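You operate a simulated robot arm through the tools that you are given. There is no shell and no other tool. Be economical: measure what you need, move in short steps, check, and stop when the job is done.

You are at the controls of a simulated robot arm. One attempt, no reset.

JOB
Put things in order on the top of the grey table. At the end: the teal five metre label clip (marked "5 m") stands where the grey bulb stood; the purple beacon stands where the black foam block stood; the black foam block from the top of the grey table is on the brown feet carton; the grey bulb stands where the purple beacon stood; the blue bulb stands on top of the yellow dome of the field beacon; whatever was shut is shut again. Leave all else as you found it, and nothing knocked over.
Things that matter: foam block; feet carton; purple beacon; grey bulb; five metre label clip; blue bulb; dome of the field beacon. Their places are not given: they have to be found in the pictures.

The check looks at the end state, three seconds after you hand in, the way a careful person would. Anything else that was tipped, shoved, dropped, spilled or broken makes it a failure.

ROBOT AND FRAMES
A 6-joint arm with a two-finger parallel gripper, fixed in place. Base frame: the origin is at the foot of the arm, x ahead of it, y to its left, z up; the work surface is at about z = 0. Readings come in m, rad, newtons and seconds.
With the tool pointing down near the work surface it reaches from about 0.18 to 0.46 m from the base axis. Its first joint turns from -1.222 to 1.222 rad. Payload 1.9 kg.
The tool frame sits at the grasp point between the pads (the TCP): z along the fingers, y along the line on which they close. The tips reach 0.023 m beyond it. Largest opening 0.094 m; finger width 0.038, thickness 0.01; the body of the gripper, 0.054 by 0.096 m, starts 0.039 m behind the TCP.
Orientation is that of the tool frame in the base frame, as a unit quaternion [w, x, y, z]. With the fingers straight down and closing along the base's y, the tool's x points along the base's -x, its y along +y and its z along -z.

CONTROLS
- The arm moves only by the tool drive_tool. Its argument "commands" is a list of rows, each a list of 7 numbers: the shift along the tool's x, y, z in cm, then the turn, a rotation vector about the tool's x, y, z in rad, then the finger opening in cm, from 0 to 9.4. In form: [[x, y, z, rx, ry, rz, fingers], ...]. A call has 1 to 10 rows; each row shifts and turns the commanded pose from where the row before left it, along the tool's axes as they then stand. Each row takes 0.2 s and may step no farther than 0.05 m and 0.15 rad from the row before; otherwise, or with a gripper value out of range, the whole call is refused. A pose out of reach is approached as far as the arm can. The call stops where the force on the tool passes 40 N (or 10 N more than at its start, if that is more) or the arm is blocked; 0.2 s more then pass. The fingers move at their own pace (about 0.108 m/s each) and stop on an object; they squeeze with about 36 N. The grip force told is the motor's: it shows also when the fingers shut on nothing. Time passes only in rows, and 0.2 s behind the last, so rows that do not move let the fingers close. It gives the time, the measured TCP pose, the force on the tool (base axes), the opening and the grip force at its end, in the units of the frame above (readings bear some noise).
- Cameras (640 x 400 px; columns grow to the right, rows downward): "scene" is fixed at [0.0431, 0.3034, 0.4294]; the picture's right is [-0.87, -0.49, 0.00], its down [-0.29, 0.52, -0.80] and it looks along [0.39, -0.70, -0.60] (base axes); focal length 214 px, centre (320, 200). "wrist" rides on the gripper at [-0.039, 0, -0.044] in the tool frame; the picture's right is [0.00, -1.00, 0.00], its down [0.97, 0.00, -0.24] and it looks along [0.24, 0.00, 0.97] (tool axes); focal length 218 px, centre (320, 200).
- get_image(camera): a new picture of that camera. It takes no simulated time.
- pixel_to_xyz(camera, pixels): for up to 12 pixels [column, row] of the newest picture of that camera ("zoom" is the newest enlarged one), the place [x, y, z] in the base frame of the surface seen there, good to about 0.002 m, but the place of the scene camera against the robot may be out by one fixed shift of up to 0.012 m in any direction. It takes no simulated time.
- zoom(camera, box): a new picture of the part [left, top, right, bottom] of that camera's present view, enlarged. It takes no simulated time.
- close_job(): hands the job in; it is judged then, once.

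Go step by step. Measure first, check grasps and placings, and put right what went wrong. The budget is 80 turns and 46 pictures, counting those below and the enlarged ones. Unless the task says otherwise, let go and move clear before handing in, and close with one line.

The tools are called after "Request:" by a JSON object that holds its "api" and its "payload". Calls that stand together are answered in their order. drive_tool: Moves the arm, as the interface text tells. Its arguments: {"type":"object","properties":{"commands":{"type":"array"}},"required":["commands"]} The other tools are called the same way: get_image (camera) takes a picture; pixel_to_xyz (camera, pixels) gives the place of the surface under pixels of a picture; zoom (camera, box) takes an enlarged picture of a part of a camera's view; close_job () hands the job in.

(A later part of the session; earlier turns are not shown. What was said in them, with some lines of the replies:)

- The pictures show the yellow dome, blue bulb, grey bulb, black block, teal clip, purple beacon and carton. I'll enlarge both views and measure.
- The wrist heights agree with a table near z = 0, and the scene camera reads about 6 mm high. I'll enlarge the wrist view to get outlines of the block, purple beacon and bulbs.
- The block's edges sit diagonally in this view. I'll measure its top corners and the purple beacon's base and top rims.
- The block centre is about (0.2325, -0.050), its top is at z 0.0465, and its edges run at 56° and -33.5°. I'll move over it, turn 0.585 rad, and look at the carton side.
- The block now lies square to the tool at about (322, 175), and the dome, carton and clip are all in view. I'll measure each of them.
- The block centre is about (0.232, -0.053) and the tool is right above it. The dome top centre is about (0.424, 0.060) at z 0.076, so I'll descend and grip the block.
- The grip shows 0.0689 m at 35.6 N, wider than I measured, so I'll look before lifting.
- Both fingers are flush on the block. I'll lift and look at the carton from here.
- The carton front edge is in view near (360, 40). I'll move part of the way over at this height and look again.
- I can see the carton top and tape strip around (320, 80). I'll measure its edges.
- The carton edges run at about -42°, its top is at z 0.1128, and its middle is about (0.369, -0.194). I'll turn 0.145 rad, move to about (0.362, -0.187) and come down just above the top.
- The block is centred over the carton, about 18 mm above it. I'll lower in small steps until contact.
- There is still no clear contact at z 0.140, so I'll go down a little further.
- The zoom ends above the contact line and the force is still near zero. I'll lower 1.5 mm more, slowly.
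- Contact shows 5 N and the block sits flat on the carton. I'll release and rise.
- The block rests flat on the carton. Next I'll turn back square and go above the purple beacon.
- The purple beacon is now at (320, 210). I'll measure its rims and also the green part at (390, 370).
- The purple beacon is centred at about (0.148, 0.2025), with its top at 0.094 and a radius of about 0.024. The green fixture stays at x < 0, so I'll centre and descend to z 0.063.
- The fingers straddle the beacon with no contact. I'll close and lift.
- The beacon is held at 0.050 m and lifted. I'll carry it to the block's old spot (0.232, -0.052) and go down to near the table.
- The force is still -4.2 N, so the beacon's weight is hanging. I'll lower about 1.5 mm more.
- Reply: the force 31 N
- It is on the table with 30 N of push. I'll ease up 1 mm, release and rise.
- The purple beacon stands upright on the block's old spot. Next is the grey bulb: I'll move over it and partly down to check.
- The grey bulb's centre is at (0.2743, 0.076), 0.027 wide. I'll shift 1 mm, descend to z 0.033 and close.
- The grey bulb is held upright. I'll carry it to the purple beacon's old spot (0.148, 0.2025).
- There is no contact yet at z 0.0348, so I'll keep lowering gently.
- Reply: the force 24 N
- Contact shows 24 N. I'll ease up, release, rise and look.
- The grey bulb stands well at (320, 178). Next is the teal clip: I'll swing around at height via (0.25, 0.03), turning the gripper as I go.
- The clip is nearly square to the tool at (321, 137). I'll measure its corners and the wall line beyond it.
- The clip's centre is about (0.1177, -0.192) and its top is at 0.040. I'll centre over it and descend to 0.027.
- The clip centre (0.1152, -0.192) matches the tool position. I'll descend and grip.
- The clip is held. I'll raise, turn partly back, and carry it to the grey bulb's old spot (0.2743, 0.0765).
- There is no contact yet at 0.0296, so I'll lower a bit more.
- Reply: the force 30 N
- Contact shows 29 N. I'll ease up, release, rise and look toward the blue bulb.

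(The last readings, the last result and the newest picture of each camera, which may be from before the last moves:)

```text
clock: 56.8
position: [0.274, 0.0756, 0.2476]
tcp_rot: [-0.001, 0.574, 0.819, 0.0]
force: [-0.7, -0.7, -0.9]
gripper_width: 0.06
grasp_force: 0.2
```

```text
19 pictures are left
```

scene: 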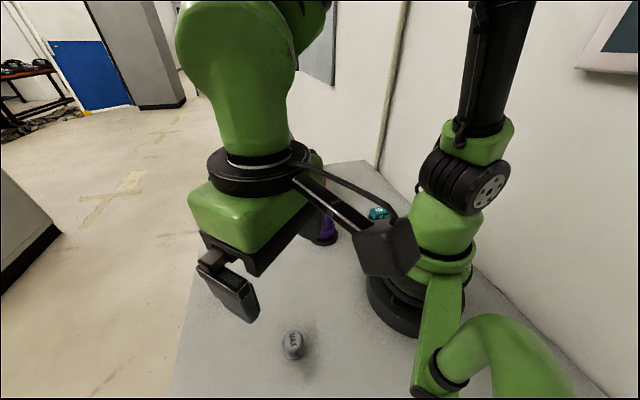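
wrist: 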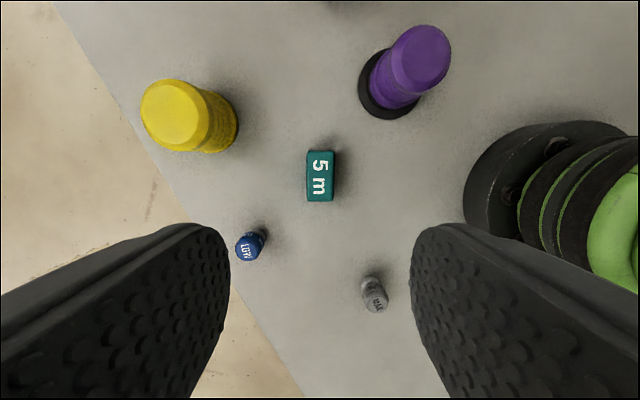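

The clip stands well at (320, 175). I'll measure the dome top here, turn back and go over the blue bulb.

Request:
{"api": "pixel_to_xyz", "payload": {"camera": "wrist", "pixels": [[174, 115], [147, 115], [203, 115], [174, 84], [174, 147], [252, 246], [245, 240], [320, 155], [320, 197], [310, 176], [330, 176]]}}

Request:
{"api": "drive_tool", "payload": {"commands": [[0, 0, 0, 0, 0, -0.1357, 6], [0, 0, 0, 0, 0, -0.1357, 6], [0, 0, 0, 0, 0, -0.1357, 6], [0, 0, 0, 0, 0, -0.1357, 6], [0, 0, 0, 0, 0, -0.1357, 6], [0, 0, 0, 0, 0, -0.1357, 6], [0, 0, 0, 0, 0, -0.1357, 6], [0, 0, 0, 0, 0, -0.1357, 6], [0, 0, 0, 0, 0, -0.1357, 6], [0, 0, 0, 0, 0, 0, 6]]}}

Request:
{"api": "drive_tool", "payload": {"commands": [[-1.83, 3.7, 0, 0, 0, 0, 6], [-1.83, 3.7, 0, 0, 0, 0, 6], [-1.83, 3.7, 0, 0, 0, 0, 6], [0, 0, 4, 0, 0, 0, 6], [0, 0, 4, 0, 0, 0, 6], [0, 0, 3, 0, 0, 0, 6], [0, 0, 0, 0, 0, 0, 6]]}}

Request:
{"api": "get_image", "payload": {"camera": "wrist"}}

```text
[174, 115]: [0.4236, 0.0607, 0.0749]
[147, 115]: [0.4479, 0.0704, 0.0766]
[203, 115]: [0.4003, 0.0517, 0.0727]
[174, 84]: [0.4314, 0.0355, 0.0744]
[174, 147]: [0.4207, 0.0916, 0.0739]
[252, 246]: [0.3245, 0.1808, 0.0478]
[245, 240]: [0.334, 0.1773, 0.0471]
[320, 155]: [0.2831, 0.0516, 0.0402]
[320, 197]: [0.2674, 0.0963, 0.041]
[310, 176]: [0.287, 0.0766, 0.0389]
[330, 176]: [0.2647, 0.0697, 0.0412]
```

```text
clock: 59.0
position: [0.2733, 0.0756, 0.2483]
tcp_rot: [0.0, -0.001, 1.0, 0.001]
force: [0.2, 0.4, -1.1]
gripper_width: 0.0601
grasp_force: 0.0
```

```text
clock: 60.6
position: [0.3272, 0.1888, 0.136]
tcp_rot: [0.0, -0.001, 1.0, -0.001]
force: [0.5, 0.3, -0.1]
gripper_width: 0.0599
grasp_force: 0.0
```

```text
18 pictures are left
```

wrist: 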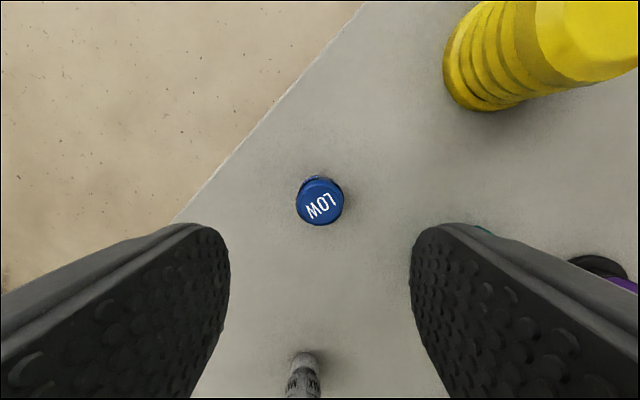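

Request:
{"api": "pixel_to_xyz", "payload": {"camera": "wrist", "pixels": [[321, 202], [299, 202], [342, 202], [321, 182], [321, 222], [320, 177]]}}

```text
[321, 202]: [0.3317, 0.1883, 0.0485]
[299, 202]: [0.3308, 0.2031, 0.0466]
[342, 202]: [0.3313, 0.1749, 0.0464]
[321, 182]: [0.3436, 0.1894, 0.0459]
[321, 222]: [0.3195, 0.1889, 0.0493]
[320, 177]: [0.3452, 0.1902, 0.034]
```

The blue bulb is centred at (0.3315, 0.189). I'll shift 2.5 mm forward, descend to 0.033 and grip.

Request:
{"api": "drive_tool", "payload": {"commands": [[-0.25, 0.05, 4, 0, 0, 0, 6], [0, 0, 3.5, 0, 0, 0, 6], [0, 0, 2.7, 0, 0, 0, 6], [0, 0, 0, 0, 0, 0, 6], [0, 0, 0, 0, 0, 0, 1.5], [0, 0, 0, 0, 0, 0, 1.5], [0, 0, 0, 0, 0, 0, 1.5]]}}

Request:
{"api": "drive_tool", "payload": {"commands": [[0, 0, -3, 0, 0, 0, 1.5], [0, 0, -4, 0, 0, 0, 1.5], [0, 0, -4, 0, 0, 0, 1.5], [0, 0, -4, 0, 0, 0, 1.5], [0, 0, 0, 0, 0, 0, 1.5]]}}

Request:
{"api": "get_image", "payload": {"camera": "wrist"}}

```text
clock: 62.2
position: [0.3299, 0.189, 0.0364]
tcp_rot: [0.001, 0.0, 1.0, 0.001]
force: [1.1, -0.2, 0.2]
gripper_width: 0.0303
grasp_force: 36.2
```

```text
clock: 63.4
position: [0.3303, 0.1869, 0.1864]
tcp_rot: [0.0, 0.0, 1.0, 0.0]
force: [0.1, -0.2, -0.4]
gripper_width: 0.0302
grasp_force: 36.3
```

```text
17 pictures are left
```

wrist: 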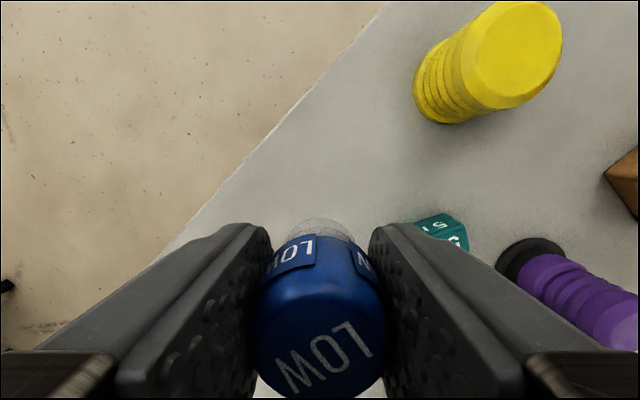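

The blue bulb is held. The dome top is fully visible around (512, 55), so I'll measure it again.

Request:
{"api": "pixel_to_xyz", "payload": {"camera": "wrist", "pixels": [[512, 55], [465, 55], [558, 50], [515, 5], [510, 104], [478, 90], [545, 20]]}}

```text
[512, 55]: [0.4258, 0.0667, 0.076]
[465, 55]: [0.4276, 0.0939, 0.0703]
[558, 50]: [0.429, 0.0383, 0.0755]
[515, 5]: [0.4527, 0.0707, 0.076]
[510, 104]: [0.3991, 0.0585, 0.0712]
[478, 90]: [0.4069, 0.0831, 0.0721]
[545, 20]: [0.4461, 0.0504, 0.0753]
```

The dome centre is about (0.425, 0.064), top at 0.076. I'll carry the bulb over it at height.

Request:
{"api": "drive_tool", "payload": {"commands": [[-2.35, -3.1, 0, 0, 0, 0, 1.5], [-2.35, -3.1, 0, 0, 0, 0, 1.5], [-2.35, -3.1, 0, 0, 0, 0, 1.5], [-2.35, -3.1, 0, 0, 0, 0, 1.5], [0, 0, 0, 0, 0, 0, 1.5], [0, 0, 0, 0, 0, 0, 1.5]]}}

Request:
{"api": "get_image", "payload": {"camera": "wrist"}}

Request:
{"api": "zoom", "payload": {"camera": "scene", "box": [170, 120, 330, 220]}}

```text
clock: 64.8
position: [0.426, 0.0609, 0.1856]
tcp_rot: [0.0, -0.001, 1.0, 0.001]
force: [-0.1, -0.3, -0.9]
gripper_width: 0.0304
grasp_force: 35.9
```

```text
16 pictures are left
```

wrist: 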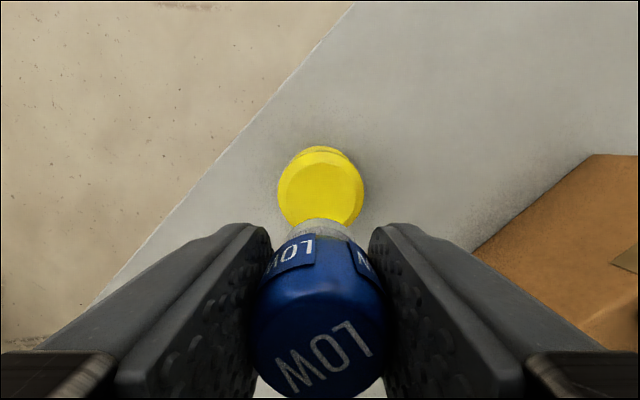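

```text
4.00 times, centred on (250, 170) of scene
```

zoom: 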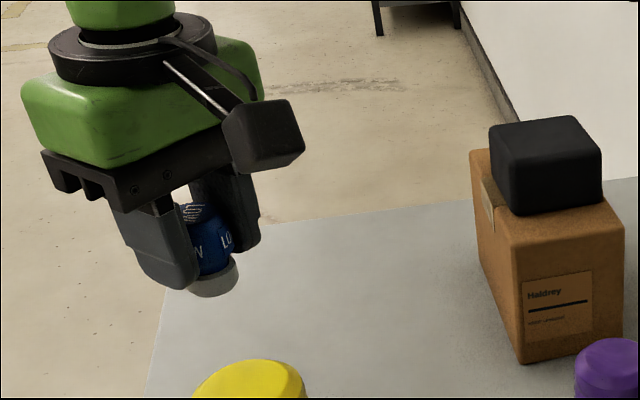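

Request:
{"api": "pixel_to_xyz", "payload": {"camera": "wrist", "pixels": [[321, 190], [281, 190], [361, 190], [321, 163], [321, 150], [288, 190], [355, 190], [321, 215]]}}

```text
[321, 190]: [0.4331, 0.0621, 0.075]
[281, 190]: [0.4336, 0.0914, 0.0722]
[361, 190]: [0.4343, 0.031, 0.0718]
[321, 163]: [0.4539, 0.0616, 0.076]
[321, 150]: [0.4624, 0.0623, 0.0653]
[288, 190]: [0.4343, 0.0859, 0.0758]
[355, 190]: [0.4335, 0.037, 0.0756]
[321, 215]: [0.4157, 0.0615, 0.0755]
```

The dome centre is about (0.426, 0.0615), right beneath the tool. I'll descend to about 10 mm above contact.

Request:
{"api": "drive_tool", "payload": {"commands": [[0, 0, 3, 0, 0, 0, 1.5], [0, 0, 2.5, 0, 0, 0, 1.5], [0, 0, 1, 0, 0, 0, 1.5], [0, 0, 0, 0, 0, 0, 1.5]]}}

Request:
{"api": "zoom", "payload": {"camera": "scene", "box": [190, 170, 286, 230]}}

```text
clock: 65.8
position: [0.4252, 0.0635, 0.1196]
tcp_rot: [0.001, 0.0, 1.0, 0.001]
force: [0.7, 0.3, -0.6]
gripper_width: 0.0303
grasp_force: 36.1
```

```text
6.67 times, centred on (238, 200) of scene
```

zoom: 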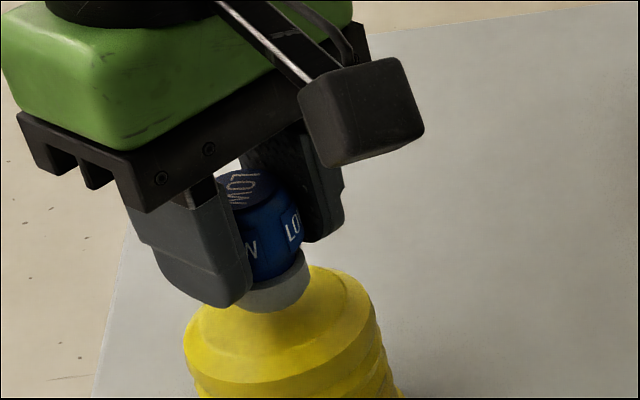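

The bulb is just above the dome and central. I'll lower in small steps.

Request:
{"api": "drive_tool", "payload": {"commands": [[0, 0, 0.4, 0, 0, 0, 1.5], [0, 0, 0.2, 0, 0, 0, 1.5], [0, 0, 0, 0, 0, 0, 1.5]]}}

Request:
{"api": "drive_tool", "payload": {"commands": [[0, 0, 0.12, 0, 0, 0, 1.5], [0, 0, 0, 0, 0, 0, 1.5]]}}

```text
clock: 66.6
position: [0.4273, 0.0622, 0.1147]
tcp_rot: [0.0, 0.0, 1.0, 0.001]
force: [-0.3, -0.5, -0.3]
gripper_width: 0.0303
grasp_force: 36.2
```

```text
clock: 67.2
position: [0.4251, 0.0626, 0.1139]
tcp_rot: [0.001, 0.0, 1.0, 0.001]
force: [0.0, 0.6, 0.0]
gripper_width: 0.0303
grasp_force: 36.4
```

Request:
{"api": "drive_tool", "payload": {"commands": [[0, 0, 0.12, 0, 0, 0, 1.5], [0, 0, 0, 0, 0, 0, 1.5]]}}

Request:
{"api": "drive_tool", "payload": {"commands": [[0, 0, 0.08, 0, 0, 0, 1.5], [0, 0, 0, 0, 0, 0, 1.5]]}}

```text
clock: 67.8
position: [0.4251, 0.0627, 0.1123]
tcp_rot: [0.0, 0.0, 1.0, 0.001]
force: [-0.5, -0.2, -0.7]
gripper_width: 0.0304
grasp_force: 35.9
```

```text
clock: 68.4
position: [0.4262, 0.0622, 0.1119]
tcp_rot: [-0.001, -0.001, 1.0, 0.0]
force: [-0.5, 0.0, 0.5]
gripper_width: 0.0304
grasp_force: 36.0
```

Request:
{"api": "drive_tool", "payload": {"commands": [[0, 0, 0.08, 0, 0, 0, 1.5], [0, 0, 0, 0, 0, 0, 1.5]]}}

Request:
{"api": "zoom", "payload": {"camera": "scene", "box": [200, 180, 264, 220]}}

```text
clock: 69.0
position: [0.4261, 0.0627, 0.1115]
tcp_rot: [-0.001, 0.0, 1.0, 0.0]
force: [-1.0, -0.3, -0.8]
gripper_width: 0.0304
grasp_force: 36.2
```

```text
10.00 times, centred on (232, 200) of scene
```

zoom: 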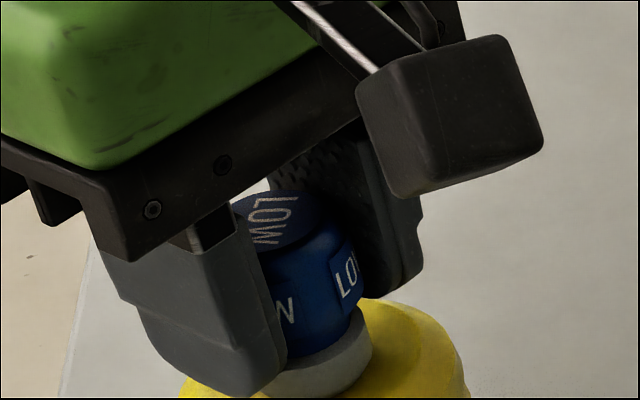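

No contact force yet. I'll continue in sub-millimetre steps.

Request:
{"api": "drive_tool", "payload": {"commands": [[0, 0, 0.08, 0, 0, 0, 1.5], [0, 0, 0, 0, 0, 0, 1.5]]}}

Request:
{"api": "drive_tool", "payload": {"commands": [[0, 0, 0.06, 0, 0, 0, 1.5], [0, 0, 0, 0, 0, 0, 1.5]]}}

```text
clock: 69.6
position: [0.4246, 0.0626, 0.1095]
tcp_rot: [0.001, 0.001, 1.0, 0.0]
force: [-2.7, -0.3, 9.2]
gripper_width: 0.0302
grasp_force: 36.2
```

```text
clock: 70.2
position: [0.4267, 0.0628, 0.1093]
tcp_rot: [0.001, 0.0, 1.0, 0.001]
force: [-3.0, 0.4, 21.4]
gripper_width: 0.0302
grasp_force: 36.3
```

Contact shows 21 N. I'll ease up, release gently and rise straight.

Request:
{"api": "drive_tool", "payload": {"commands": [[0, 0, -0.1, 0, 0, 0, 1.5], [0, 0, 0, 0, 0, 0, 4], [0, 0, 0, 0, 0, 0, 6], [0, 0, 0, 0, 0, 0, 6], [0, 0, -3, 0, 0, 0, 6], [0, 0, -4, 0, 0, 0, 6], [0, 0, -4, 0, 0, 0, 6], [3, 0, -2, 0, 0, 0, 6], [4, 0, 0, 0, 0, 0, 6], [0, 0, 0, 0, 0, 0, 6]]}}

Request:
{"api": "get_image", "payload": {"camera": "wrist"}}

Request:
{"api": "get_image", "payload": {"camera": "scene"}}

```text
clock: 72.4
position: [0.3545, 0.0623, 0.2412]
tcp_rot: [0.001, 0.0, 1.0, 0.0]
force: [0.2, 0.6, 0.1]
gripper_width: 0.0602
grasp_force: 0.1
```

```text
12 pictures are left
```

wrist: 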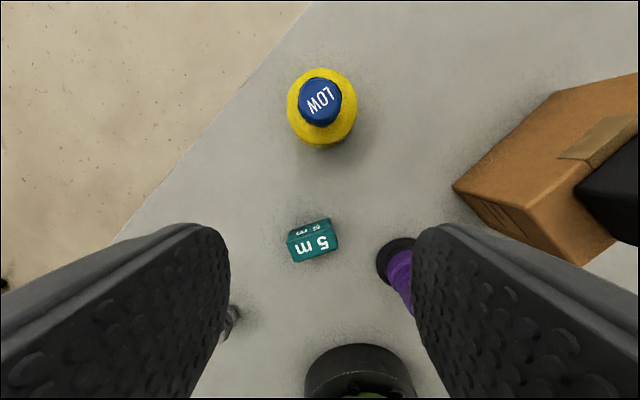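

```text
11 pictures are left
```

scene: 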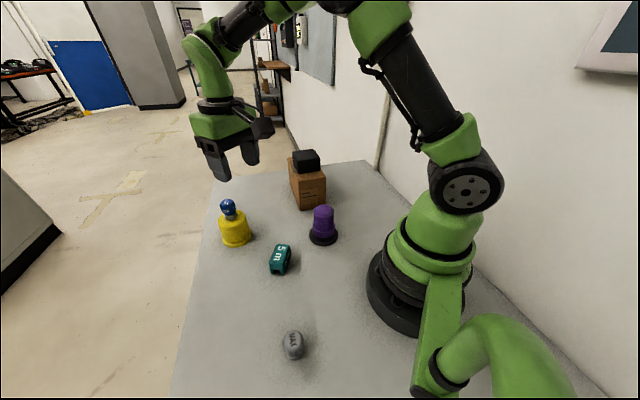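

The scene picture shows every item in its place and upright: blue bulb on the dome (229, 207), clip (280, 260), purple beacon (322, 225), grey bulb (293, 345) and block on the carton (306, 160). The arm is clear, so I'll hand in.

Request:
{"api": "close_job", "payload": {}}

```text
The job is handed in.
```

I handed the job in with all five items moved to their required places; the last pictures show each one upright and nothing knocked over, and nothing was opened.
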